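You operate a simulated robot arm through the tools that you are given. There is no shell and no other tool. Be economical: measure what you need, move in short steps, check, and stop when the job is done.

Carry out the task below with a simulated two-armed robot. There is one attempt and no reset: what you move stays moved.

JOB
Shut the purple lid. Put the paper disc on the top of the steel rack away on the middle shelf of the grey shelving. Take the blue pad and put it on the cells shelf. Put one of the markers from the top of the steel rack on top of the green-rim dial. Press the monitor ch button two times. Press the green zero button three times. Pick up the green short tube with one hand, pass it to the other hand and put it on the weights shelf. Take the shorter grey tube and put it on the top of the steel rack. The order is free. Set down upright: blue pad, green short tube.

It is judged by the outcome, as a careful person would: the job done as asked, and still so three seconds after it is handed in. It fails if anything else is knocked over, pushed out of place, dropped, spilled or broken. Lids that push on must go on centred and level and be pressed home; caps that screw on are set level and turned clockwise until they are tight.

ROBOT AND FRAMES
Two 7-joint arms with two-finger parallel grippers on one trunk, on a base that drives. Base frame: it is fixed to the floor where the robot stands at the start and does not move with it; the origin is under the middle of the robot, x ahead of it, y to its left, z up. Lengths are in mm, angles in degrees, forces in N, time in s.
The left shoulder is at the start at [20, 113, 1197], the right one opposite. With the tool pointing down near the work surface each hand reaches from about 240 to 620 mm from the robot's upright axis, wherever it stands, measured 20 degrees to its own side. Places, roughly: blue pad (5x4x6 cm) [1000, -1800, 900]; cells shelf [-100, -4800, 500]; green short tube (5x5x10 cm) [1200, -2300, 1000]; green zero button [1200, -2300, 1000]; green-rim dial [750, -1500, 1000]; marker [1000, -1750, 1000]; middle shelf of the grey shelving [-3900, -5400, 900]; monitor ch button [1200, -1800, 1100]; paper disc (6x8x3 cm) [1000, -1100, 900]; purple lid [500, 100, 900]; shorter grey tube (6x6x23 cm) [1100, -3400, 1100]; top of the steel rack [1100, -1700, 900]; weights shelf [-200, -4400, 500]. Payload 1.57 kg a hand.
Tool frame (each hand has its own): the origin (TCP) lies between the finger pads and is the grasp point; the fingertips stand 30 mm ahead of it; z points along the fingers, y is the line along which they close. The gripper opens to 80 mm. The fingers are 17 mm wide and 12 mm thick; the gripper's body (40 by 82 mm) begins 80 mm behind the TCP.
Orientation is that of the tool frame in the base frame, as a unit quaternion [w, x, y, z]. With the fingers straight down and closing along the base's y, the tool's x points along the base's -x, its y along +y and its z along -z.

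CONTROLS
- The arms move only by the tool arm_command. It takes "left_series", "right_series" or both (then of equal length, played together; a hand with none holds still); each is a list of rows, each an object (a shift or turn left out is 0, a gripper value left out holds the last) with "xyz": the shift along the tool's x, y, z in units of 30 mm (1.0 is 30 mm), a list of three; "angular": the turn, a rotation vector about the tool's x, y, z in units of 5 degrees (1.0 is 5 degrees), a list of three; "grip": the closure, from 0 (fully open) to 1 (shut). In form: [{"xyz": [tx, ty, tz], "angular": [rx, ry, rz], "grip": grip}, ...]. A call has 1 to 12 rows; each row shifts and turns the commanded pose from where the row before left it, along the tool's axes as they then stand. A call with a number of a shift or a turn outside -1 to 1 is refused whole. A row lasts 0.2 s, in which the tool goes at most 50 mm and 8.6 degrees; a call with a longer step from one row to the next is refused whole, and so is a gripper value outside its range. Where a pose cannot be reached the arm comes as near as it can. A force on the tool above 40 N (or 10 N above the force at the start of the call, whichever is more), or a blocked arm, ends the call early, and 0.2 s more pass. Each finger travels about 45 mm/s and halts on what it meets, pressing with about 37 N; the grip force reading is that of the motor and also rises with nothing between the fingers. The clock runs only during rows and for 0.2 s after the last one: add rows that do not move to give the fingers time. It gives the time, the measured TCP pose, the force on the tool (base axes), the opening and the grip force at its end, in the units of the frame above (readings bear some noise), with the torque about the TCP (base axes, N m) and any sound that the robot's microphone picked up.
- Cameras (640 x 400 px; columns grow to the right, rows downward): "scene" is now at [95.8, -24.3, 1320.4]; the picture's right is [-0.26, -0.97, 0.00], its down [-0.56, 0.15, -0.81] and it looks along [0.79, -0.21, -0.58] (base axes); focal length 263 px, centre (320, 200). "left" rides on the left gripper at [72, 7, -122] in its tool frame; the picture's right is [-0.09, 1.00, 0.00], its down [-0.84, -0.08, -0.54] and it looks along [-0.54, -0.05, 0.84] (tool axes); focal length 238 px, centre (320, 200). "right" rides on the right gripper at [72, -7, -122] in its tool frame; the picture's right is [0.09, 1.00, 0.00], its down [-0.84, 0.08, -0.54] and it looks along [-0.54, 0.05, 0.84] (tool axes); focal length 238 px, centre (320, 200). There is no depth. A picture from a camera that has moved, and an enlarged one, comes with that camera's place and axes in the base frame and with its lens.
- snapshot(camera): a new picture of that camera. The clock stands still meanwhile.
- move_column(by): slides the trunk up (or, below 0, down) by that many mm; the arms and the scene camera ride with it, the base frame stays. It gives what a move gives, with no picture.
- drive_base(legs): drives the robot by 1 to 6 legs, each [ahead, left, turn to the left] in mm, mm and degrees, along the robot's own axes; the way and the turn of a leg run together, so that a leg with both is an arc; at most 1500 mm and 180 degrees a leg. The arms and the cameras ride along, it lands a little off, and it stops where it bumps. It gives what a move gives.
- aim_head(pan, tilt): turns the head with the scene camera to pan (to the left, within 80 degrees either way) and tilt (down, from -29 to 69), counted from straight ahead of the robot. It gives what a move gives.
- inspect(camera, box): a new picture of the part [left, top, right, bottom] of that camera's present view, enlarged. The clock stands still meanwhile.
- finish_job(): hands the job in; it is judged then, once.

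Work in short steps. Places have to be worked out from the pictures, the camera data and where the tool is seen: move nearer, look again, correct. Check each grasp and each placing, and mend what went wrong. You have 207 turns and 194 pictures in all, those below and enlarged ones among them. Open the grippers and draw the arms clear of the work before you hand the job in, unless the task says otherwise.

The tools are called after "Emit:" by a JSON object that holds its "name" and its "arguments". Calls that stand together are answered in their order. arm_command: Moves the arms, as the interface text tells. Its arguments: {"type":"object","properties":{"left_series":{"type":"array","items":{"type":"object","properties":{"xyz":{"type":"array","items":{"type":"number"}},"angular":{"type":"array","items":{"type":"number"}},"grip":{"type":"number"}}}},"right_series":{"type":"array","items":{"type":"object","properties":{"xyz":{"type":"array","items":{"type":"number"}},"angular":{"type":"array","items":{"type":"number"}},"grip":{"type":"number"}}}}},"required":[]} The other tools are called the same way: move_column (by) slides the trunk up or down; drive_base (legs) drives the base; aim_head (pan, tilt) turns the head that bears the scene camera; snapshot (camera) takes a picture; inspect (camera, box) takes an enlarged picture of a part of a camera's view; finish_job () hands the job in.

At the start:

```text
t: 0.0
left_ee_pos: [466.1, 151.0, 1090.7]
left_ee_rot: [0.0, -0.001, 1.0, -0.001]
left_wrist_force: [0.3, -0.4, 0.2]
left_wrist_torque: [-0.03, 0.01, 0.03]
left_finger_gap: 80.0
left_grasp_force: 0.1
right_ee_pos: [398.3, -235.1, 1140.0]
right_ee_rot: [0.001, 0.0, 1.0, -0.001]
right_wrist_force: [-0.6, -0.3, -0.1]
right_wrist_torque: [0.02, 0.01, -0.04]
right_finger_gap: 79.9
right_grasp_force: 0.0
trunk travel left (down, up): [-250.0, 320.0]
robot x, y, heading: [-5.5, 4.7, -0.1]
head pan, tilt: [-15.1, 35.5]
```

scene: 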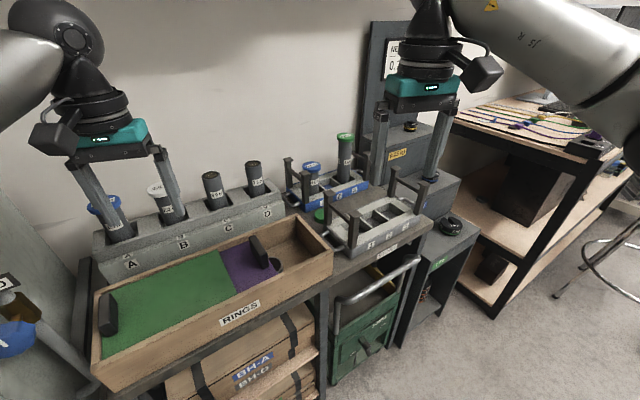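
right: 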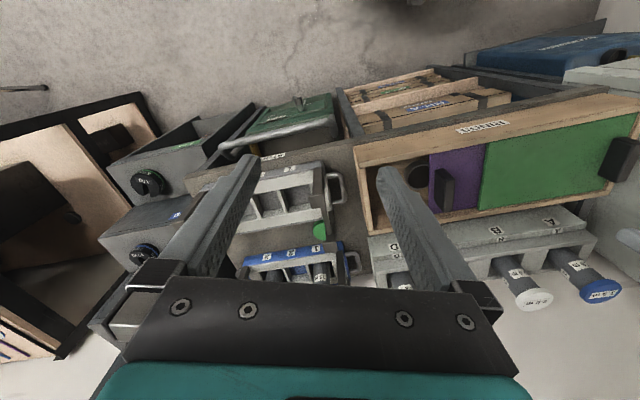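
left: 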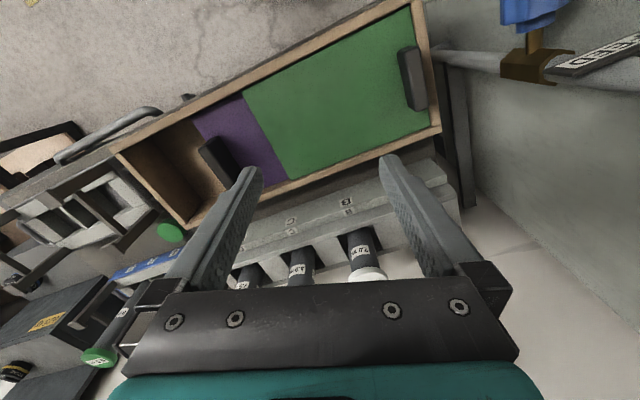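

I'll take an enlarged look at the box with the purple lid first.

Emit:
{"name": "inspect", "arguments": {"camera": "scene", "box": [80, 180, 340, 390]}}

Emit:
{"name": "inspect", "arguments": {"camera": "left", "box": [100, 0, 460, 230]}}

```text
1.90 times, centred on (210, 285) of scene
camera zoom: at [95.8, -24.3, 1320.4], right [-0.26, -0.97, 0.0], down [-0.56, 0.15, -0.81], along [0.79, -0.21, -0.58], focal length 501 px, centre (530, 38)
```

zoom: 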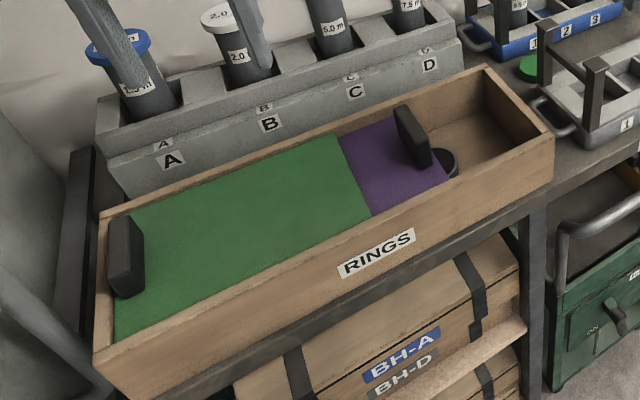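

```text
1.74 times, centred on (280, 115) of left
camera zoom: at [393.4, 155.1, 1212.1], right [0.09, 1.0, 0.0], down [0.84, -0.08, 0.54], along [0.54, -0.05, -0.84], focal length 414 px, centre (390, 348)
```

zoom: 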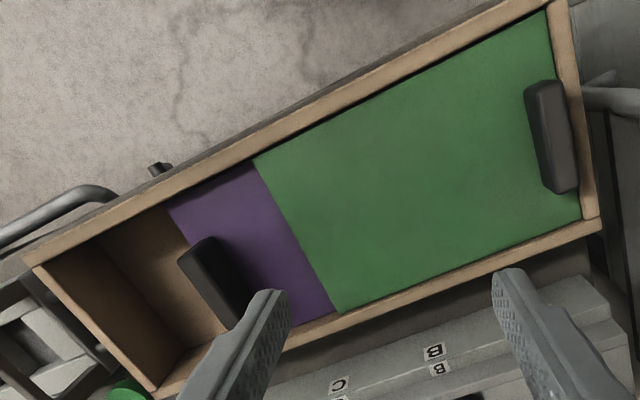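

Triangulating box corners from both views puts the box rim at z≈875, right end near [576,-135], with its long axis turned about 17° and the purple handle near [534,0,885]. I bring the left hand, closed, above the lid just left of the handle.

Emit:
{"name": "arm_command", "arguments": {"left_series": [{"xyz": [-0.36, -0.73, 0.87], "grip": 1}, {"xyz": [-0.36, -0.73, 0.87], "grip": 1}, {"xyz": [-0.36, -0.73, 0.87], "grip": 1}, {"xyz": [-0.36, -0.73, 0.87], "grip": 1}, {"xyz": [-0.36, -0.73, 0.87], "grip": 1}, {"angular": [0, 0, -1]}, {"angular": [0, 0, -1]}, {"angular": [0, 0, -1]}, {"angular": [0, 0, -0.37]}, {}]}}

Emit:
{"name": "snapshot", "arguments": {"camera": "left"}}

Emit:
{"name": "snapshot", "arguments": {"camera": "scene"}}

```text
t: 2.2
left_ee_pos: [520.4, 40.9, 960.1]
left_ee_rot: [0.0, -0.147, 0.989, 0.0]
left_wrist_force: [-0.5, -0.3, -0.7]
left_wrist_torque: [0.01, -0.01, 0.03]
left_finger_gap: 0.1
left_grasp_force: 20.9
right_ee_pos: [398.8, -235.4, 1140.2]
right_ee_rot: [-0.001, 0.0, 1.0, -0.001]
right_wrist_force: [-0.1, 1.2, 0.5]
right_wrist_torque: [0.02, 0.03, 0.02]
right_finger_gap: 80.5
right_grasp_force: 0.0
trunk travel left (down, up): [-250.0, 320.0]
robot x, y, heading: [2.5, -0.3, 0.1]
head pan, tilt: [-15.1, 35.5]
```

```text
188 pictures are left
camera left: at [448.1, 24.5, 1081.4], right [-0.2, 0.98, 0.0], down [0.82, 0.17, 0.54], along [0.53, 0.11, -0.84], focal length 238 px, centre (320, 200)
```

left: 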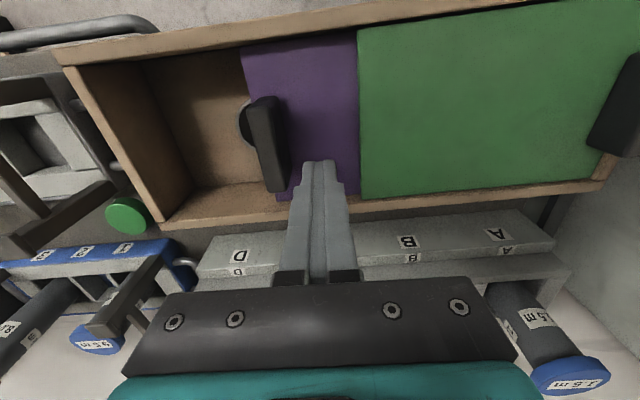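

```text
187 pictures are left
camera scene: at [95.8, -24.3, 1320.4], right [-0.26, -0.97, 0.0], down [-0.56, 0.15, -0.81], along [0.79, -0.21, -0.58], focal length 263 px, centre (320, 200)
```

scene: 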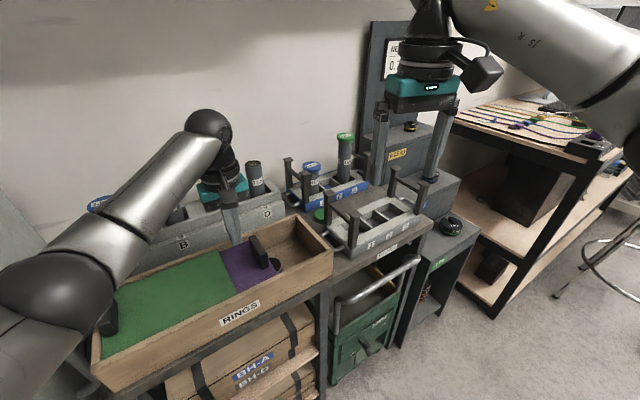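

The closed fingertips line up with the handle, about 42 mm left of it along the slide. I descend 50 mm, shift 4 mm to centre, and look.

Emit:
{"name": "arm_command", "arguments": {"left_series": [{"xyz": [0.14, 0, 0.8]}, {"xyz": [0, 0, 0.8]}, {}]}}

Emit:
{"name": "inspect", "arguments": {"camera": "left", "box": [200, 40, 400, 220]}}

Emit:
{"name": "inspect", "arguments": {"camera": "scene", "box": [200, 180, 340, 300]}}

```text
t: 3.0
left_ee_pos: [515.6, 40.3, 910.7]
left_ee_rot: [0.0, -0.146, 0.989, 0.0]
left_wrist_force: [0.6, 0.1, -0.6]
left_wrist_torque: [-0.02, 0.0, 0.01]
left_finger_gap: 0.1
left_grasp_force: 21.3
right_ee_pos: [398.1, -235.1, 1139.6]
right_ee_rot: [0.0, 0.0, 1.0, -0.001]
right_wrist_force: [0.3, -0.6, 0.2]
right_wrist_torque: [0.0, -0.05, 0.01]
right_finger_gap: 80.1
right_grasp_force: 0.1
trunk travel left (down, up): [-250.0, 320.0]
robot x, y, heading: [0.2, -0.2, -0.1]
head pan, tilt: [-15.1, 35.5]
```

```text
2.22 times, centred on (300, 130) of left
camera zoom: at [443.8, 23.0, 1033.4], right [-0.2, 0.98, 0.0], down [0.82, 0.17, 0.54], along [0.53, 0.11, -0.84], focal length 530 px, centre (364, 356)
```

zoom: 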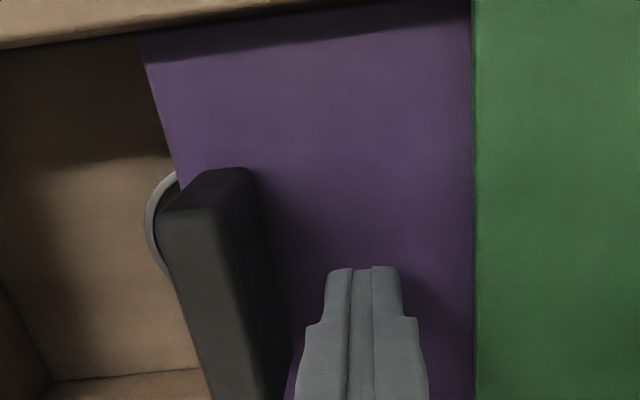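

```text
3.33 times, centred on (270, 240) of scene
camera zoom: at [95.8, -24.3, 1320.4], right [-0.26, -0.97, 0.0], down [-0.56, 0.15, -0.81], along [0.79, -0.21, -0.58], focal length 877 px, centre (487, 67)
```

zoom: 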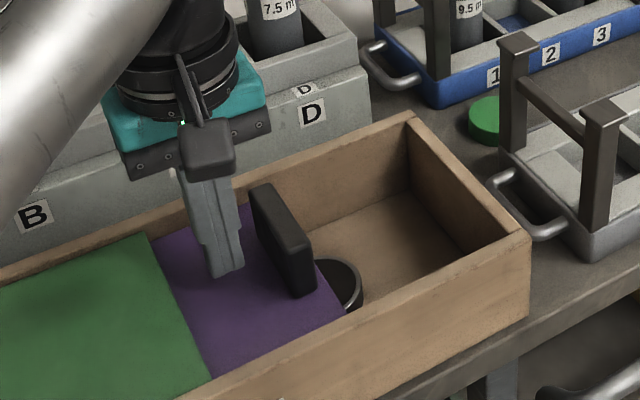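

Fingertip at z≈880 is still above the lid and level with the handle's height. I lower 12 mm and push the handle right in slow steps.

Emit:
{"name": "arm_command", "arguments": {"left_series": [{"xyz": [0, 0, 0.4]}, {"xyz": [0, -0.5, 0]}, {"xyz": [0, -0.5, 0]}, {"xyz": [0, -0.5, 0]}, {"xyz": [0, -0.5, 0]}, {"xyz": [0, -0.5, 0]}, {}]}}

Emit:
{"name": "snapshot", "arguments": {"camera": "left"}}

```text
t: 4.6
left_ee_pos: [532.8, -30.8, 898.5]
left_ee_rot: [0.0, -0.146, 0.989, -0.001]
left_wrist_force: [-0.2, -0.4, 0.4]
left_wrist_torque: [-0.02, 0.0, -0.02]
left_finger_gap: 0.0
left_grasp_force: 21.1
left hand out of reach, approached as far as the arm can: row 6
right_ee_pos: [397.8, -235.3, 1139.6]
right_ee_rot: [0.001, 0.0, 1.0, -0.002]
right_wrist_force: [-0.1, -1.5, 0.9]
right_wrist_torque: [0.01, -0.04, 0.0]
right_finger_gap: 79.8
right_grasp_force: 0.0
trunk travel left (down, up): [-250.0, 320.0]
robot x, y, heading: [-2.6, 3.4, -0.2]
head pan, tilt: [-15.1, 35.5]
```

```text
184 pictures are left
camera left: at [461.8, -46.7, 1021.8], right [-0.2, 0.98, 0.0], down [0.82, 0.17, 0.54], along [0.53, 0.11, -0.84], focal length 238 px, centre (320, 200)
```

left: 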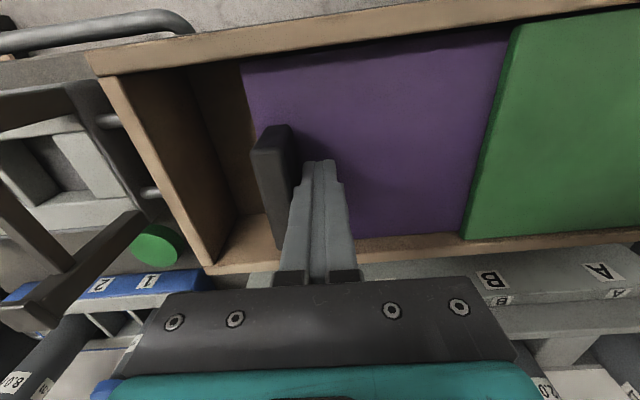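

The lid slid partway but the left arm is near its reach limit. I back off, lift, move left 120 mm and then shift the base right by 150 mm.

Emit:
{"name": "arm_command", "arguments": {"left_series": [{"xyz": [0, 0.5, 0]}, {"xyz": [0, 0.5, -1]}, {"xyz": [0, 1, -1]}, {"xyz": [0, 1, 0]}, {"xyz": [0, 1, 0]}, {}]}}

Emit:
{"name": "drive_base", "arguments": {"legs": [[0, -150, 0]]}}

Emit:
{"name": "snapshot", "arguments": {"camera": "left"}}

Emit:
{"name": "snapshot", "arguments": {"camera": "scene"}}

```text
t: 6.0
left_ee_pos: [499.4, 84.5, 960.2]
left_ee_rot: [0.0, -0.146, 0.989, 0.0]
left_wrist_force: [-0.2, -0.2, 0.2]
left_wrist_torque: [-0.01, 0.04, -0.01]
left_finger_gap: 0.3
left_grasp_force: 21.2
right_ee_pos: [396.6, -234.6, 1140.0]
right_ee_rot: [0.001, 0.0, 1.0, -0.001]
right_wrist_force: [0.4, 0.2, 0.1]
right_wrist_torque: [0.01, -0.01, -0.02]
right_finger_gap: 80.0
right_grasp_force: 0.1
trunk travel left (down, up): [-250.0, 320.0]
robot x, y, heading: [1.2, -1.9, 0.3]
head pan, tilt: [-15.1, 35.5]
```

```text
t: 7.4
left_ee_pos: [500.4, -64.8, 958.8]
left_ee_rot: [0.0, -0.146, 0.989, 0.0]
left_wrist_force: [0.8, 1.1, 0.2]
left_wrist_torque: [0.02, 0.02, 0.02]
left_finger_gap: 0.0
left_grasp_force: 21.1
right_ee_pos: [398.6, -385.0, 1139.6]
right_ee_rot: [-0.001, 0.001, 1.0, -0.001]
right_wrist_force: [-0.3, -0.4, -0.1]
right_wrist_torque: [0.01, 0.03, -0.01]
right_finger_gap: 79.6
right_grasp_force: 0.0
trunk travel left (down, up): [-250.0, 320.0]
robot x, y, heading: [0.3, -148.6, 0.3]
head pan, tilt: [-15.1, 35.5]
```

```text
183 pictures are left
camera left: at [428.0, -80.9, 1081.3], right [-0.2, 0.98, 0.0], down [0.82, 0.17, 0.54], along [0.53, 0.11, -0.84], focal length 238 px, centre (320, 200)
```

left: 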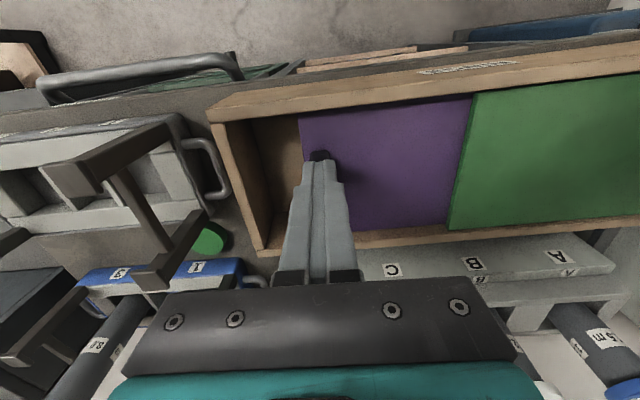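

```text
182 pictures are left
camera scene: at [95.8, -174.6, 1320.4], right [-0.26, -0.97, 0.0], down [-0.56, 0.15, -0.81], along [0.79, -0.21, -0.58], focal length 263 px, centre (320, 200)
```

scene: 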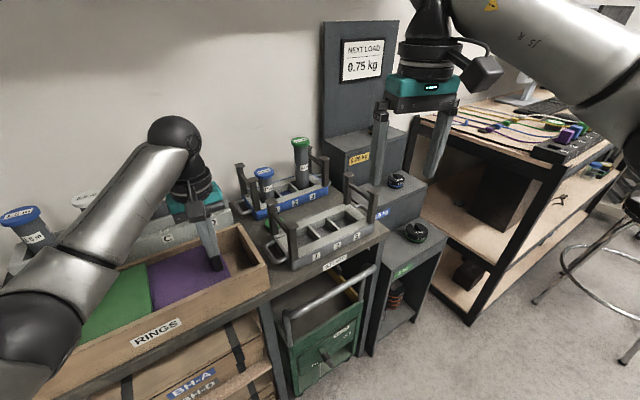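

Now the hand has room; I place it about 30 mm behind the handle again and push.

Emit:
{"name": "arm_command", "arguments": {"left_series": [{"xyz": [-0.7, 0.9, 0]}, {"xyz": [-0.67, 0.88, 0]}, {"xyz": [0, 0, 1]}, {"xyz": [0, 0, 1]}, {"xyz": [0, -0.5, 0]}, {"xyz": [0, -0.5, 0]}, {"xyz": [0, -0.5, 0]}, {"xyz": [0, -0.5, 0]}, {"xyz": [0, -0.5, 0]}, {}]}}

Emit:
{"name": "snapshot", "arguments": {"camera": "left"}}

```text
t: 9.6
left_ee_pos: [546.2, -73.2, 898.9]
left_ee_rot: [0.0, -0.146, 0.989, 0.0]
left_wrist_force: [-0.2, -0.2, 0.5]
left_wrist_torque: [-0.02, 0.01, -0.01]
left_finger_gap: 0.0
left_grasp_force: 21.2
right_ee_pos: [396.8, -384.6, 1139.9]
right_ee_rot: [0.0, 0.0, 1.0, -0.001]
right_wrist_force: [0.0, -0.5, 0.4]
right_wrist_torque: [-0.02, -0.02, -0.02]
right_finger_gap: 80.1
right_grasp_force: 0.1
trunk travel left (down, up): [-250.0, 320.0]
robot x, y, heading: [-3.2, -150.9, 0.3]
head pan, tilt: [-15.1, 35.5]
```

```text
181 pictures are left
camera left: at [473.5, -89.1, 1021.4], right [-0.2, 0.98, 0.0], down [0.82, 0.17, 0.54], along [0.53, 0.11, -0.84], focal length 238 px, centre (320, 200)
```

left: 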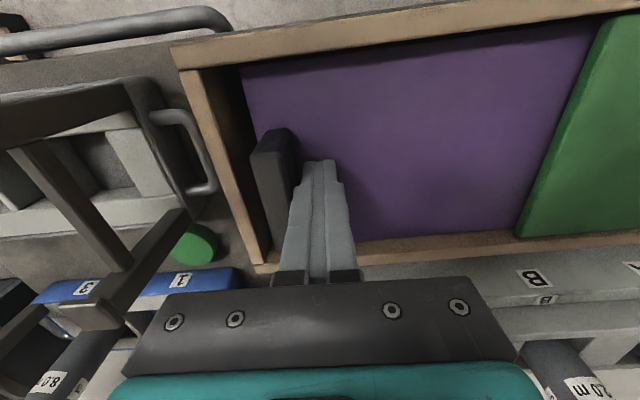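

The lid is nearly home, with a small gap left at the end wall. I keep pushing gently until it meets the stop.

Emit:
{"name": "arm_command", "arguments": {"left_series": [{"xyz": [0, -0.3, 0]}, {"xyz": [0, -0.3, 0]}, {"xyz": [0, -0.3, 0]}, {"xyz": [0, -0.2, 0]}, {"xyz": [0, -0.2, 0]}, {"xyz": [0, -0.2, 0]}]}}

Emit:
{"name": "snapshot", "arguments": {"camera": "left"}}

```text
t: 10.5
left_ee_pos: [551.5, -87.4, 897.8]
left_ee_rot: [-0.006, -0.155, 0.988, 0.013]
left_wrist_force: [-7.3, 9.8, 3.4]
left_wrist_torque: [-0.18, -0.09, 0.1]
left_finger_gap: 0.2
left_grasp_force: 21.0
right_ee_pos: [398.8, -383.6, 1141.3]
right_ee_rot: [0.001, -0.001, 1.0, -0.001]
right_wrist_force: [0.6, 0.0, -0.3]
right_wrist_torque: [0.0, 0.03, 0.05]
right_finger_gap: 80.0
right_grasp_force: 0.0
trunk travel left (down, up): [-250.0, 320.0]
robot x, y, heading: [-2.2, -150.8, 0.2]
head pan, tilt: [-15.1, 35.5]
stopped in row 4 (left hand): the force on the tool passed its limit at 43 N (the readings are from after the stop); the commanded pose is now the measured one
```

```text
180 pictures are left
camera left: at [482.1, -107.8, 1020.5], right [-0.22, 0.98, 0.03], down [0.83, 0.17, 0.53], along [0.52, 0.14, -0.85], focal length 238 px, centre (320, 200)
```

left: 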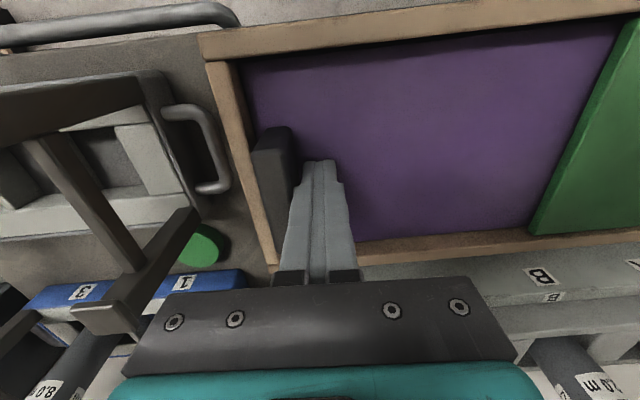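

The lid hit its stop with no gap. I back off and lift, then look around with the head to map the rest.

Emit:
{"name": "arm_command", "arguments": {"left_series": [{"xyz": [0, 0.5, 0]}, {"xyz": [0, 0, -1], "grip": 0}, {"xyz": [0, 0, -1]}, {"xyz": [0, 0, -1], "angular": [0, 0, 1]}, {"xyz": [0, 0, -1], "angular": [0, 0, 1]}, {"xyz": [0, 0, -1], "angular": [0, 0, 1]}, {"xyz": [0.5, 0.5, -1], "angular": [0, 0, 0.4]}, {"xyz": [1, 0.5, 0]}, {"xyz": [1, 0.5, 0]}, {"xyz": [1, 0.5, 0]}]}}

Emit:
{"name": "aim_head", "arguments": {"pan": -60, "tilt": 20}}

Emit:
{"name": "snapshot", "arguments": {"camera": "scene"}}

```text
t: 12.7
left_ee_pos: [444.2, -19.7, 1081.5]
left_ee_rot: [-0.007, -0.005, 1.0, 0.009]
left_wrist_force: [-0.3, 0.1, 0.2]
left_wrist_torque: [-0.01, -0.02, 0.01]
left_finger_gap: 79.9
left_grasp_force: 0.1
right_ee_pos: [397.1, -383.0, 1140.4]
right_ee_rot: [0.001, -0.001, 1.0, 0.0]
right_wrist_force: [0.4, 0.5, 0.6]
right_wrist_torque: [-0.03, 0.01, -0.02]
right_finger_gap: 79.9
right_grasp_force: 0.1
trunk travel left (down, up): [-250.0, 320.0]
robot x, y, heading: [-2.9, -148.6, 0.2]
head pan, tilt: [-15.1, 35.5]
```

```text
t: 13.9
left_ee_pos: [446.4, -21.7, 1080.8]
left_ee_rot: [-0.006, -0.005, 1.0, 0.009]
left_wrist_force: [0.6, 0.0, 0.2]
left_wrist_torque: [0.0, -0.02, 0.01]
left_finger_gap: 79.9
left_grasp_force: 0.1
right_ee_pos: [398.6, -383.7, 1140.5]
right_ee_rot: [0.0, 0.0, 1.0, -0.001]
right_wrist_force: [-0.4, -0.1, 0.2]
right_wrist_torque: [-0.04, 0.01, -0.03]
right_finger_gap: 80.0
right_grasp_force: 0.0
trunk travel left (down, up): [-250.0, 320.0]
robot x, y, heading: [2.2, -146.0, 0.1]
head pan, tilt: [-60.0, 20.0]
```

```text
179 pictures are left
camera scene: at [57.4, -230.8, 1344.9], right [-0.86, -0.5, 0.0], down [-0.17, 0.3, -0.94], along [0.47, -0.81, -0.34], focal length 263 px, centre (320, 200)
```

scene: 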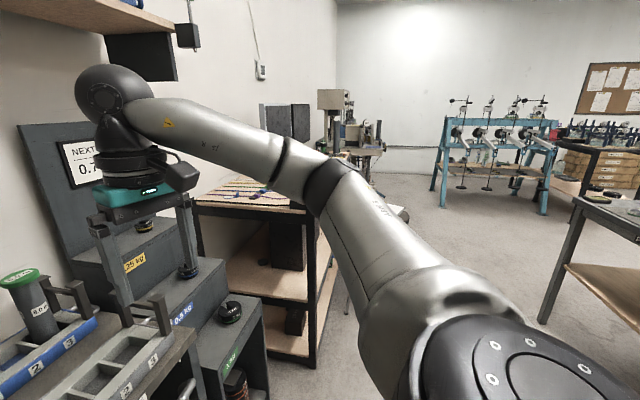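

The right side is partly hidden by the right arm; I look further right before driving.

Emit:
{"name": "aim_head", "arguments": {"pan": -80, "tilt": 30}}

Emit:
{"name": "snapshot", "arguments": {"camera": "scene"}}

Emit:
{"name": "snapshot", "arguments": {"camera": "right"}}

```text
t: 14.7
left_ee_pos: [444.0, -21.4, 1081.8]
left_ee_rot: [-0.006, -0.005, 1.0, 0.01]
left_wrist_force: [0.3, 0.1, -0.6]
left_wrist_torque: [0.01, -0.03, 0.01]
left_finger_gap: 80.1
left_grasp_force: 0.0
right_ee_pos: [397.5, -383.1, 1139.4]
right_ee_rot: [-0.001, -0.001, 1.0, -0.001]
right_wrist_force: [0.8, -0.4, -0.1]
right_wrist_torque: [0.03, 0.01, 0.01]
right_finger_gap: 80.1
right_grasp_force: 0.0
trunk travel left (down, up): [-250.0, 320.0]
robot x, y, heading: [1.2, -151.4, 0.2]
head pan, tilt: [-80.0, 30.0]
```

```text
178 pictures are left
camera scene: at [26.6, -239.3, 1328.9], right [-0.98, -0.18, 0.0], down [-0.09, 0.49, -0.87], along [0.15, -0.85, -0.5], focal length 263 px, centre (320, 200)
```

scene: 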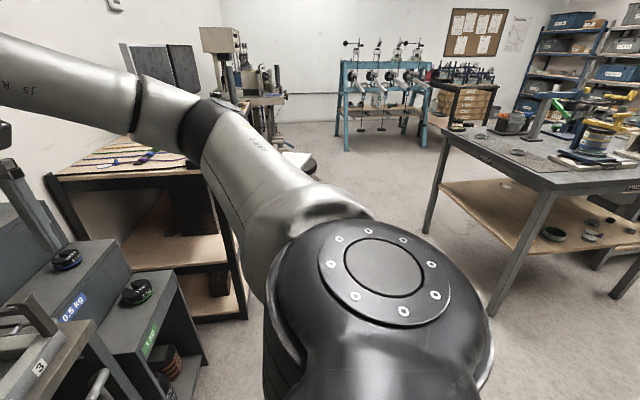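

```text
177 pictures are left
camera right: at [326.0, -389.1, 1261.6], right [-0.09, 1.0, 0.0], down [0.84, 0.08, 0.54], along [0.54, 0.05, -0.84], focal length 238 px, centre (320, 200)
```

right: 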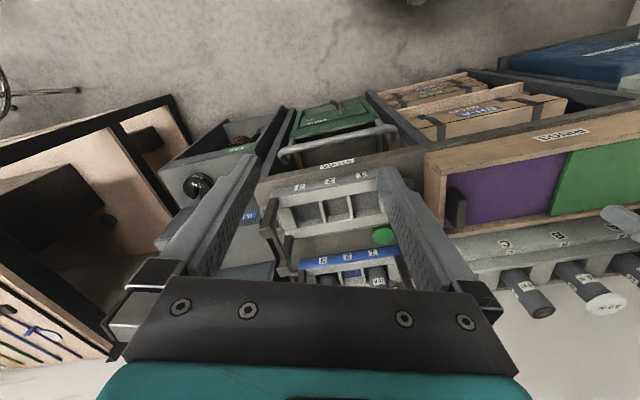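

The aisle between the steel rack (front near x≈600) and the desk (x≈-550) is clear. I drive right 900 mm and look again.

Emit:
{"name": "drive_base", "arguments": {"legs": [[-60, -900, 0]]}}

Emit:
{"name": "aim_head", "arguments": {"pan": -20, "tilt": 25}}

Emit:
{"name": "snapshot", "arguments": {"camera": "scene"}}

```text
t: 19.5
left_ee_pos: [384.8, -933.6, 1079.9]
left_ee_rot: [-0.006, -0.003, 1.0, 0.01]
left_wrist_force: [-0.3, -0.4, -1.3]
left_wrist_torque: [0.02, 0.01, 0.0]
left_finger_gap: 80.0
left_grasp_force: 0.2
right_ee_pos: [335.0, -1295.0, 1139.6]
right_ee_rot: [0.0, 0.0, 1.0, -0.001]
right_wrist_force: [0.2, -0.7, -0.4]
right_wrist_torque: [0.05, 0.03, 0.05]
right_finger_gap: 80.1
right_grasp_force: 0.0
trunk travel left (down, up): [-250.0, 320.0]
robot x, y, heading: [-60.7, -1059.1, -0.2]
head pan, tilt: [-80.0, 30.0]
```

```text
t: 20.8
left_ee_pos: [383.5, -933.0, 1080.3]
left_ee_rot: [-0.006, -0.003, 1.0, 0.01]
left_wrist_force: [-0.1, -0.2, -0.5]
left_wrist_torque: [-0.02, -0.02, 0.03]
left_finger_gap: 80.1
left_grasp_force: 0.1
right_ee_pos: [336.2, -1295.9, 1140.7]
right_ee_rot: [0.0, 0.002, 1.0, -0.001]
right_wrist_force: [0.4, 0.1, -0.3]
right_wrist_torque: [0.0, 0.04, 0.0]
right_finger_gap: 80.1
right_grasp_force: 0.0
trunk travel left (down, up): [-250.0, 320.0]
robot x, y, heading: [-62.2, -1060.9, 0.0]
head pan, tilt: [-20.0, 25.0]
```

```text
176 pictures are left
camera scene: at [36.0, -1091.3, 1336.8], right [-0.35, -0.94, 0.0], down [-0.4, 0.15, -0.91], along [0.85, -0.31, -0.42], focal length 263 px, centre (320, 200)
```

scene: 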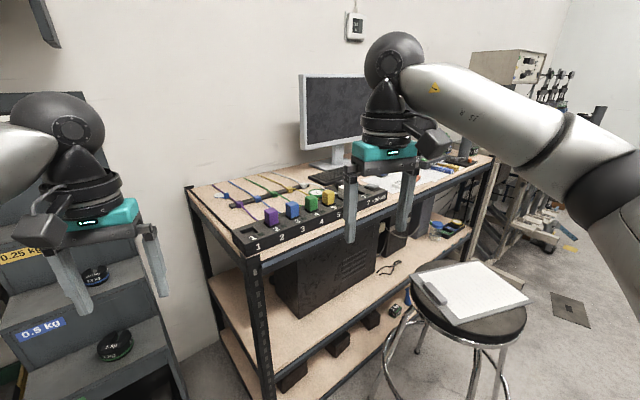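

I can see the steel rack with numbered plugs, monitor, and a stool in front. I zoom in on its top.

Emit:
{"name": "inspect", "arguments": {"camera": "scene", "box": [180, 130, 350, 270]}}

Emit:
{"name": "inspect", "arguments": {"camera": "scene", "box": [340, 130, 510, 250]}}

```text
2.86 times, centred on (265, 200) of scene
camera zoom: at [36.0, -1091.3, 1336.8], right [-0.35, -0.94, 0.0], down [-0.4, 0.15, -0.91], along [0.85, -0.31, -0.42], focal length 752 px, centre (477, 200)
```

zoom: 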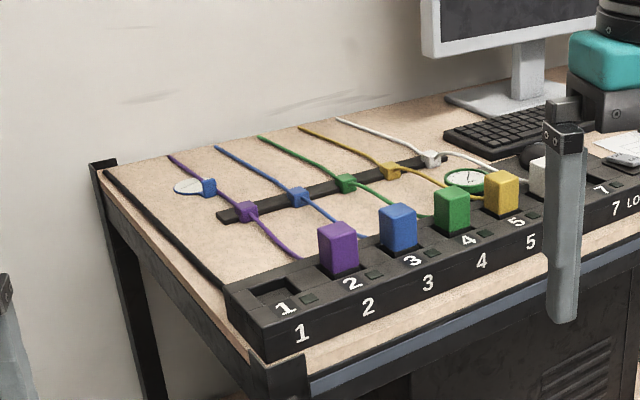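

```text
3.33 times, centred on (425, 190) of scene
camera zoom: at [36.0, -1091.3, 1336.8], right [-0.35, -0.94, 0.0], down [-0.4, 0.15, -0.91], along [0.85, -0.31, -0.42], focal length 877 px, centre (-30, 233)
```

zoom: 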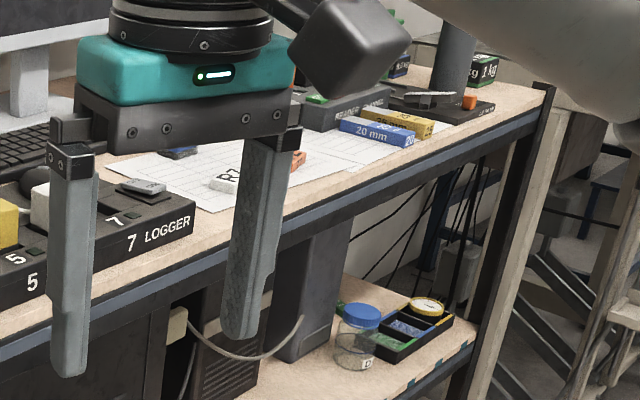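

Items need closer views. I raise the trunk for a better vantage and drive to about [100,-1500], keeping away from the stool near [490,-1800].

Emit:
{"name": "move_column", "arguments": {"by": 150}}

Emit:
{"name": "drive_base", "arguments": {"legs": [[100, -400, 0]]}}

Emit:
{"name": "aim_head", "arguments": {"pan": -5, "tilt": 30}}

Emit:
{"name": "snapshot", "arguments": {"camera": "scene"}}

Emit:
{"name": "snapshot", "arguments": {"camera": "right"}}

```text
t: 22.5
left_ee_pos: [385.0, -933.2, 1231.3]
left_ee_rot: [-0.006, -0.003, 1.0, 0.01]
left_wrist_force: [-0.2, 0.3, 0.2]
left_wrist_torque: [-0.01, 0.0, -0.02]
left_finger_gap: 79.8
left_grasp_force: 0.0
right_ee_pos: [336.5, -1294.2, 1289.8]
right_ee_rot: [-0.001, 0.002, 1.0, -0.001]
right_wrist_force: [0.6, -0.2, 0.0]
right_wrist_torque: [0.03, 0.03, -0.04]
right_finger_gap: 79.9
right_grasp_force: 0.0
trunk travel left (down, up): [-400.0, 170.0]
robot x, y, heading: [-60.4, -1057.0, -0.1]
head pan, tilt: [-20.0, 25.0]
```

```text
t: 25.1
left_ee_pos: [480.5, -1333.7, 1230.0]
left_ee_rot: [-0.006, -0.001, 1.0, 0.009]
left_wrist_force: [0.3, 1.3, -0.6]
left_wrist_torque: [0.01, -0.02, -0.03]
left_finger_gap: 79.9
left_grasp_force: 0.1
right_ee_pos: [431.4, -1695.9, 1291.0]
right_ee_rot: [0.0, 0.003, 1.0, 0.0]
right_wrist_force: [0.0, 0.0, -0.5]
right_wrist_torque: [0.03, -0.01, -0.02]
right_finger_gap: 80.0
right_grasp_force: 0.0
trunk travel left (down, up): [-400.0, 170.0]
robot x, y, heading: [30.4, -1456.4, -0.3]
head pan, tilt: [-20.0, 25.0]
```

```text
t: 25.8
left_ee_pos: [481.2, -1333.5, 1231.1]
left_ee_rot: [-0.006, -0.002, 1.0, 0.01]
left_wrist_force: [-0.5, -0.2, -0.3]
left_wrist_torque: [0.04, 0.02, -0.01]
left_finger_gap: 79.8
left_grasp_force: 0.1
right_ee_pos: [431.5, -1695.1, 1290.1]
right_ee_rot: [0.0, 0.003, 1.0, -0.001]
right_wrist_force: [0.3, 0.0, 0.9]
right_wrist_torque: [0.01, -0.01, 0.02]
right_finger_gap: 79.8
right_grasp_force: 0.0
trunk travel left (down, up): [-400.0, 170.0]
robot x, y, heading: [39.9, -1457.1, -0.3]
head pan, tilt: [-5.0, 30.0]
```

```text
173 pictures are left
camera scene: at [136.0, -1466.8, 1478.9], right [-0.1, -1.0, 0.0], down [-0.5, 0.05, -0.87], along [0.86, -0.08, -0.5], focal length 263 px, centre (320, 200)
```

scene: 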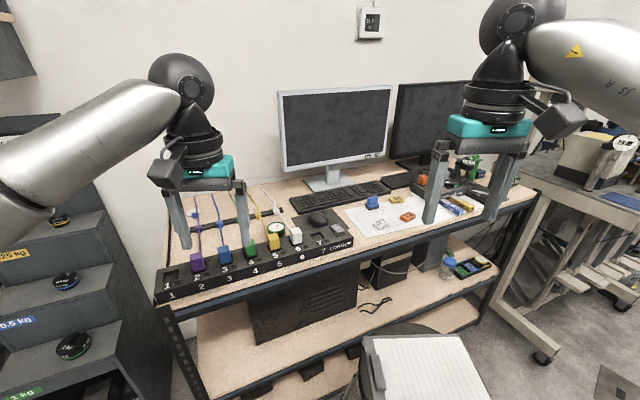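

```text
172 pictures are left
camera right: at [359.2, -1699.7, 1411.7], right [-0.09, 1.0, 0.0], down [0.84, 0.07, 0.54], along [0.54, 0.05, -0.84], focal length 238 px, centre (320, 200)
```

right: 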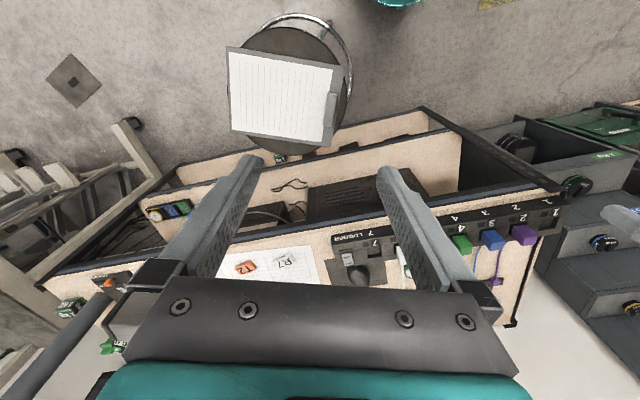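

Emit:
{"name": "inspect", "arguments": {"camera": "scene", "box": [150, 170, 360, 310]}}

Emit:
{"name": "inspect", "arguments": {"camera": "scene", "box": [330, 130, 550, 260]}}

```text
2.86 times, centred on (255, 240) of scene
camera zoom: at [136.0, -1466.8, 1478.9], right [-0.1, -1.0, 0.0], down [-0.5, 0.05, -0.87], along [0.86, -0.08, -0.5], focal length 752 px, centre (506, 86)
```

zoom: 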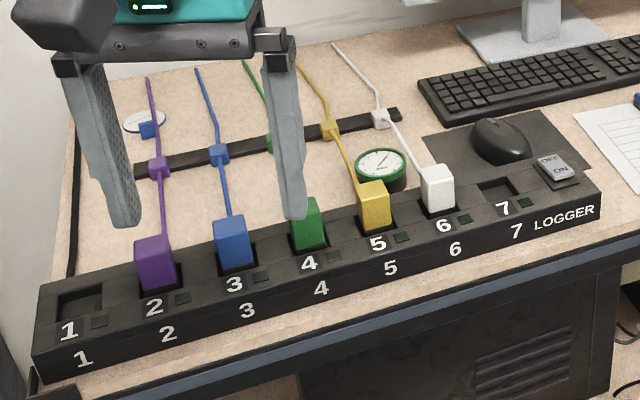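

```text
2.91 times, centred on (440, 195) of scene
camera zoom: at [136.0, -1466.8, 1478.9], right [-0.1, -1.0, 0.0], down [-0.5, 0.05, -0.87], along [0.86, -0.08, -0.5], focal length 765 px, centre (-29, 214)
```

zoom: 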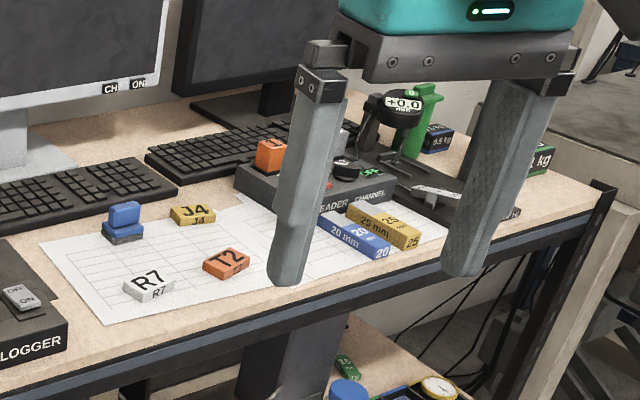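

Now I can identify everything: markers (R7, J4, T2), the green-rim dial near [880,-1383,947], blue pad near [1026,-1768], paper disc near [1056,-1039], the CH button on the left monitor. I move closer at the left of the stool, squared to the rack.

Emit:
{"name": "drive_base", "arguments": {"legs": [[0, 130, 14], [240, 0, 0]]}}

Emit:
{"name": "aim_head", "arguments": {"pan": 10, "tilt": 35}}

Emit:
{"name": "snapshot", "arguments": {"camera": "scene"}}

Emit:
{"name": "snapshot", "arguments": {"camera": "right"}}

Emit:
{"name": "snapshot", "arguments": {"camera": "left"}}

```text
t: 28.5
left_ee_pos: [658.4, -1043.2, 1230.4]
left_ee_rot: [-0.008, -0.123, 0.992, 0.009]
left_wrist_force: [-0.1, 0.6, -0.3]
left_wrist_torque: [-0.02, 0.02, 0.01]
left_finger_gap: 80.0
left_grasp_force: 0.1
right_ee_pos: [697.7, -1406.2, 1289.4]
right_ee_rot: [0.0, -0.119, 0.993, -0.001]
right_wrist_force: [0.2, -0.1, 0.2]
right_wrist_torque: [0.0, 0.05, -0.01]
right_finger_gap: 80.0
right_grasp_force: 0.0
trunk travel left (down, up): [-400.0, 170.0]
robot x, y, heading: [254.8, -1271.9, 13.7]
head pan, tilt: [-5.0, 30.0]
```

```text
t: 29.3
left_ee_pos: [656.3, -1043.6, 1231.4]
left_ee_rot: [-0.008, -0.123, 0.992, 0.009]
left_wrist_force: [0.2, -0.6, -0.3]
left_wrist_torque: [0.01, 0.04, 0.01]
left_finger_gap: 80.0
left_grasp_force: 0.1
right_ee_pos: [696.4, -1406.3, 1291.1]
right_ee_rot: [0.001, -0.118, 0.993, -0.001]
right_wrist_force: [-0.6, -0.1, 0.5]
right_wrist_torque: [-0.02, 0.01, -0.02]
right_finger_gap: 80.0
right_grasp_force: 0.1
trunk travel left (down, up): [-400.0, 170.0]
robot x, y, heading: [252.9, -1272.4, 13.7]
head pan, tilt: [10.0, 35.0]
```

```text
169 pictures are left
camera scene: at [345.8, -1235.5, 1471.1], right [0.4, -0.92, 0.0], down [-0.53, -0.23, -0.82], along [0.75, 0.33, -0.57], focal length 263 px, centre (320, 200)
```

scene: 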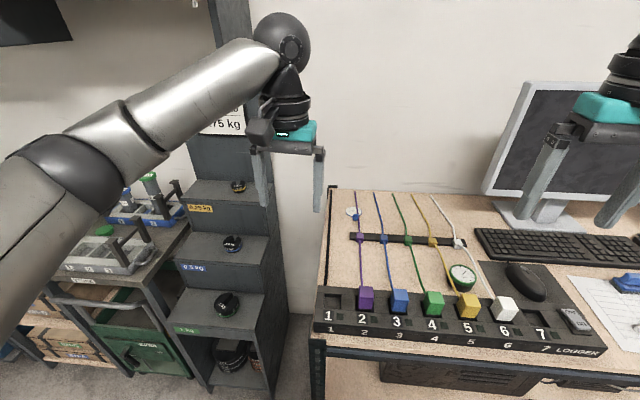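

```text
168 pictures are left
camera right: at [627.7, -1429.1, 1411.8], right [-0.32, 0.95, 0.0], down [0.79, 0.27, 0.54], along [0.51, 0.17, -0.84], focal length 238 px, centre (320, 200)
```

right: 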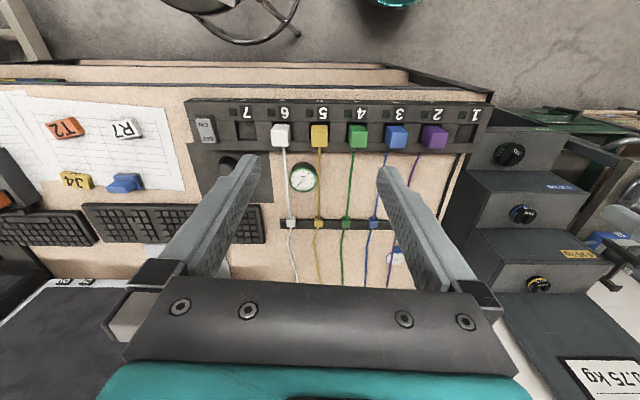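

```text
167 pictures are left
camera left: at [586.7, -1058.4, 1353.6], right [-0.15, 0.99, 0.02], down [0.84, 0.12, 0.53], along [0.52, 0.1, -0.85], focal length 238 px, centre (320, 200)
```

left: 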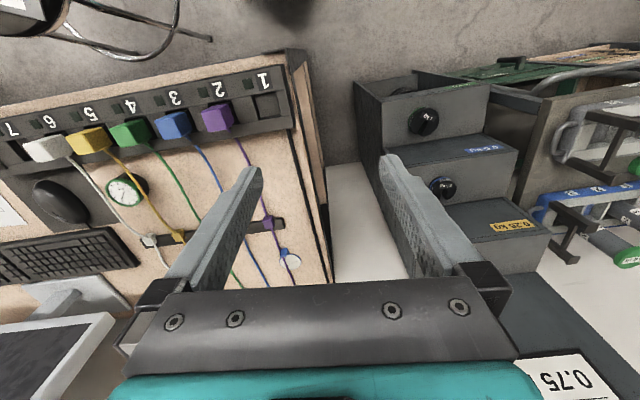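

I zoom in on the paper disc and the dial from the left and right wrist cameras.

Emit:
{"name": "inspect", "arguments": {"camera": "left", "box": [220, 180, 340, 290]}}

Emit:
{"name": "inspect", "arguments": {"camera": "scene", "box": [320, 180, 480, 300]}}

Emit:
{"name": "inspect", "arguments": {"camera": "right", "box": [30, 80, 330, 250]}}

```text
3.64 times, centred on (280, 235) of left
camera zoom: at [586.7, -1058.4, 1353.6], right [-0.15, 0.99, 0.02], down [0.84, 0.12, 0.53], along [0.52, 0.1, -0.85], focal length 867 px, centre (466, 73)
```

zoom: 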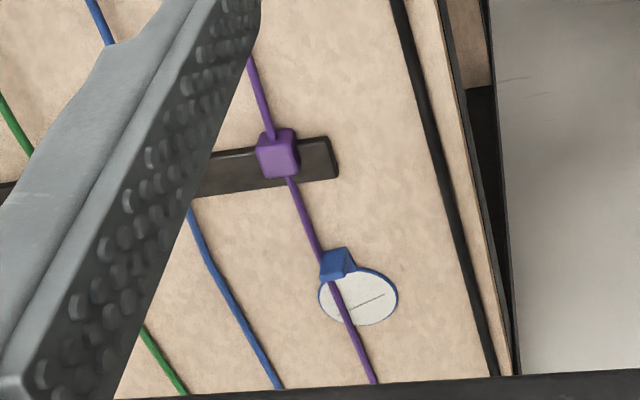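

```text
3.33 times, centred on (400, 240) of scene
camera zoom: at [345.8, -1235.5, 1471.1], right [0.4, -0.92, 0.0], down [-0.53, -0.23, -0.82], along [0.75, 0.33, -0.57], focal length 877 px, centre (53, 67)
```

zoom: 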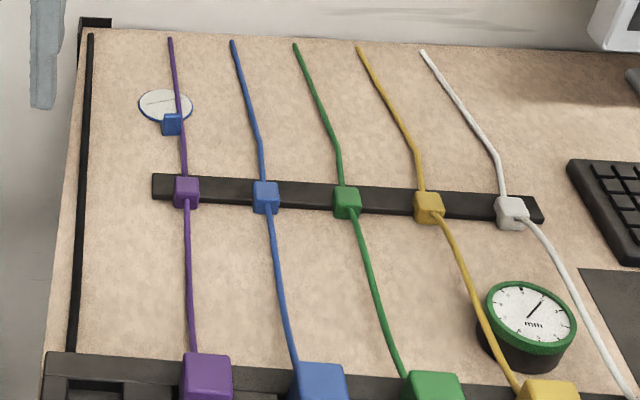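

```text
2.13 times, centred on (180, 165) of right
camera zoom: at [627.7, -1429.1, 1411.8], right [-0.32, 0.95, 0.0], down [0.79, 0.27, 0.54], along [0.51, 0.17, -0.84], focal length 508 px, centre (619, 275)
```

zoom: 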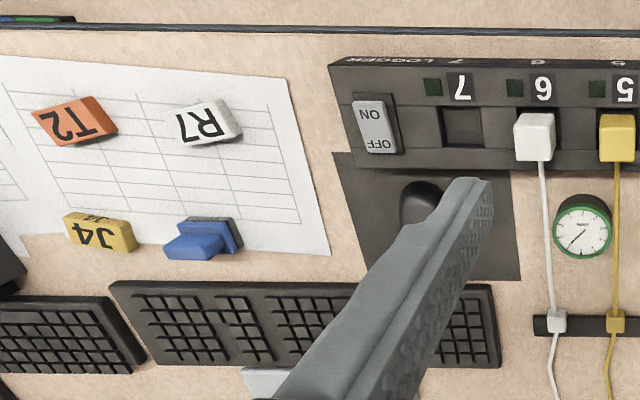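

Everything is clear: the disc with its blue tab near [1006,-1072,930], R7 near [882,-1760]. I move a bit ahead and right so the right hand can reach R7, then lower the trunk.

Emit:
{"name": "drive_base", "arguments": {"legs": [[100, -100, 0]]}}

Emit:
{"name": "move_column", "arguments": {"by": -120}}

Emit:
{"name": "arm_command", "arguments": {"right_series": [{"xyz": [0.3, -1, 0]}, {"xyz": [0.3, -1, 0]}, {"xyz": [0, -1, 0]}, {"xyz": [0, -1, 0]}, {"xyz": [0, -1, 0]}, {"xyz": [0, -1, 0]}, {"xyz": [0, -1, 0]}, {"xyz": [0, -1, 0]}, {}]}}

Emit:
{"name": "snapshot", "arguments": {"camera": "right"}}

```text
t: 30.6
left_ee_pos: [778.0, -1119.0, 1230.9]
left_ee_rot: [-0.008, -0.121, 0.993, 0.009]
left_wrist_force: [1.0, -0.1, 0.2]
left_wrist_torque: [0.02, 0.03, 0.0]
left_finger_gap: 80.0
left_grasp_force: 0.0
right_ee_pos: [817.5, -1482.5, 1289.7]
right_ee_rot: [0.0, -0.117, 0.993, 0.001]
right_wrist_force: [0.8, -0.1, -0.4]
right_wrist_torque: [-0.01, 0.01, 0.03]
right_finger_gap: 80.0
right_grasp_force: 0.0
trunk travel left (down, up): [-400.0, 170.0]
robot x, y, heading: [373.4, -1345.8, 13.6]
head pan, tilt: [10.0, 35.0]
```

```text
t: 32.1
left_ee_pos: [777.7, -1118.4, 1110.5]
left_ee_rot: [-0.007, -0.122, 0.992, 0.009]
left_wrist_force: [-0.5, -0.2, -0.5]
left_wrist_torque: [-0.04, 0.0, -0.01]
left_finger_gap: 80.0
left_grasp_force: 0.1
right_ee_pos: [816.0, -1481.6, 1170.3]
right_ee_rot: [0.001, -0.117, 0.993, 0.0]
right_wrist_force: [0.2, 0.1, 0.0]
right_wrist_torque: [0.02, -0.02, -0.01]
right_finger_gap: 80.1
right_grasp_force: 0.1
trunk travel left (down, up): [-280.0, 290.0]
robot x, y, heading: [378.4, -1342.1, 13.7]
head pan, tilt: [10.0, 35.0]
```

```text
t: 34.1
left_ee_pos: [777.9, -1117.0, 1110.2]
left_ee_rot: [-0.008, -0.121, 0.993, 0.009]
left_wrist_force: [0.0, 0.3, -0.1]
left_wrist_torque: [0.02, 0.02, -0.01]
left_finger_gap: 80.3
left_grasp_force: 0.1
right_ee_pos: [840.9, -1692.5, 1165.6]
right_ee_rot: [0.001, -0.116, 0.993, 0.0]
right_wrist_force: [0.0, -0.5, 0.5]
right_wrist_torque: [0.01, -0.01, 0.0]
right_finger_gap: 79.9
right_grasp_force: 0.0
right hand out of reach, approached as far as the arm can: row 7, 8
trunk travel left (down, up): [-280.0, 290.0]
robot x, y, heading: [373.0, -1346.0, 13.5]
head pan, tilt: [10.0, 35.0]
```

```text
163 pictures are left
camera right: at [771.8, -1714.2, 1288.9], right [-0.32, 0.95, 0.0], down [0.79, 0.27, 0.54], along [0.52, 0.17, -0.84], focal length 238 px, centre (320, 200)
```

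right: 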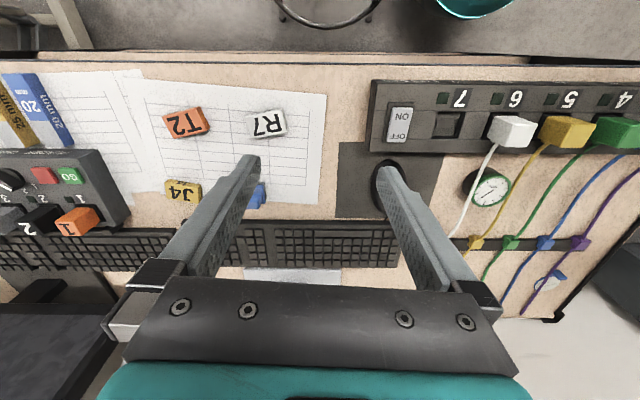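

R7 reads at about [890,-1759]. Reach should improve lower down, so I descend while shifting over it, with a 10° yaw to match the marker.

Emit:
{"name": "arm_command", "arguments": {"right_series": [{"xyz": [0, 0, 1]}, {"xyz": [0, 0, 1]}, {"xyz": [0, 0, 1]}, {"xyz": [0, 0, 1]}, {"xyz": [-0.43, -0.78, 1]}, {"xyz": [-0.43, -0.78, 0]}, {"angular": [0, 0, -1]}, {"angular": [0, 0, -1]}, {}]}}

Emit:
{"name": "snapshot", "arguments": {"camera": "right"}}

```text
t: 36.1
left_ee_pos: [777.9, -1119.4, 1110.0]
left_ee_rot: [-0.007, -0.122, 0.992, 0.009]
left_wrist_force: [-0.2, 0.0, -0.2]
left_wrist_torque: [0.01, -0.04, 0.0]
left_finger_gap: 79.9
left_grasp_force: 0.1
right_ee_pos: [816.6, -1662.0, 1015.7]
right_ee_rot: [0.002, -0.202, 0.979, -0.002]
right_wrist_force: [0.2, 0.0, 0.0]
right_wrist_torque: [0.01, 0.03, -0.03]
right_finger_gap: 80.1
right_grasp_force: 0.0
right hand out of reach, approached as far as the arm can: row 5, 6, 7, 8
trunk travel left (down, up): [-280.0, 290.0]
robot x, y, heading: [372.4, -1345.1, 13.5]
head pan, tilt: [10.0, 35.0]
```

```text
162 pictures are left
camera right: at [753.3, -1694.8, 1137.0], right [-0.48, 0.88, 0.0], down [0.74, 0.4, 0.54], along [0.48, 0.26, -0.84], focal length 238 px, centre (320, 200)
```

right: 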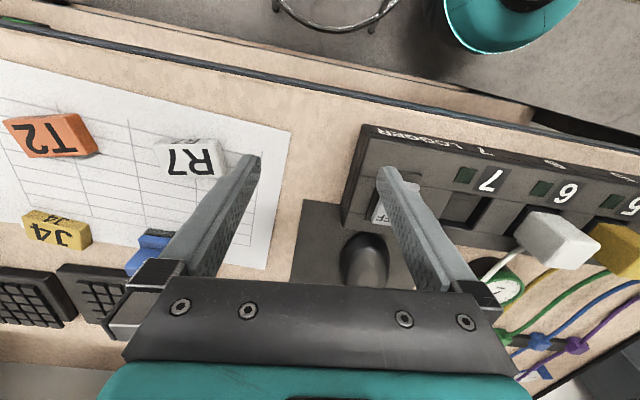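

Reach at this side angle is short. I check with the head how much room there is between my base and the stool.

Emit:
{"name": "aim_head", "arguments": {"pan": -45, "tilt": 60}}

Emit:
{"name": "snapshot", "arguments": {"camera": "scene"}}

```text
t: 37.4
left_ee_pos: [778.7, -1118.2, 1110.5]
left_ee_rot: [-0.007, -0.122, 0.993, 0.008]
left_wrist_force: [0.0, -0.4, -0.6]
left_wrist_torque: [0.02, -0.01, 0.01]
left_finger_gap: 79.9
left_grasp_force: 0.0
right_ee_pos: [817.1, -1661.6, 1015.9]
right_ee_rot: [0.001, -0.202, 0.979, -0.003]
right_wrist_force: [0.0, 0.0, 0.2]
right_wrist_torque: [0.01, -0.01, 0.01]
right_finger_gap: 79.9
right_grasp_force: 0.0
trunk travel left (down, up): [-280.0, 290.0]
robot x, y, heading: [374.2, -1347.7, 13.4]
head pan, tilt: [-45.0, 60.0]
```

```text
161 pictures are left
camera scene: at [441.8, -1379.6, 1316.8], right [-0.52, -0.85, 0.0], down [-0.74, 0.45, -0.5], along [0.43, -0.26, -0.87], focal length 263 px, centre (320, 200)
```

scene: 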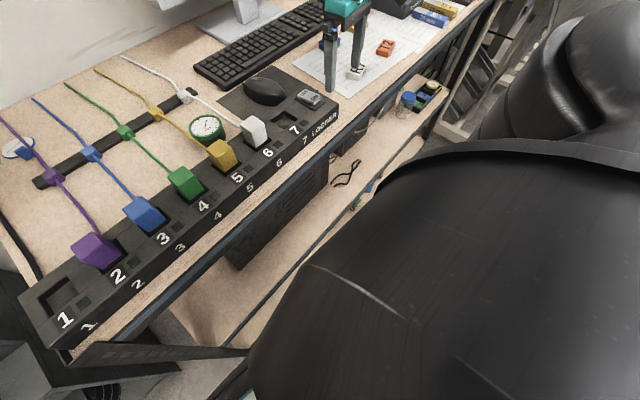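

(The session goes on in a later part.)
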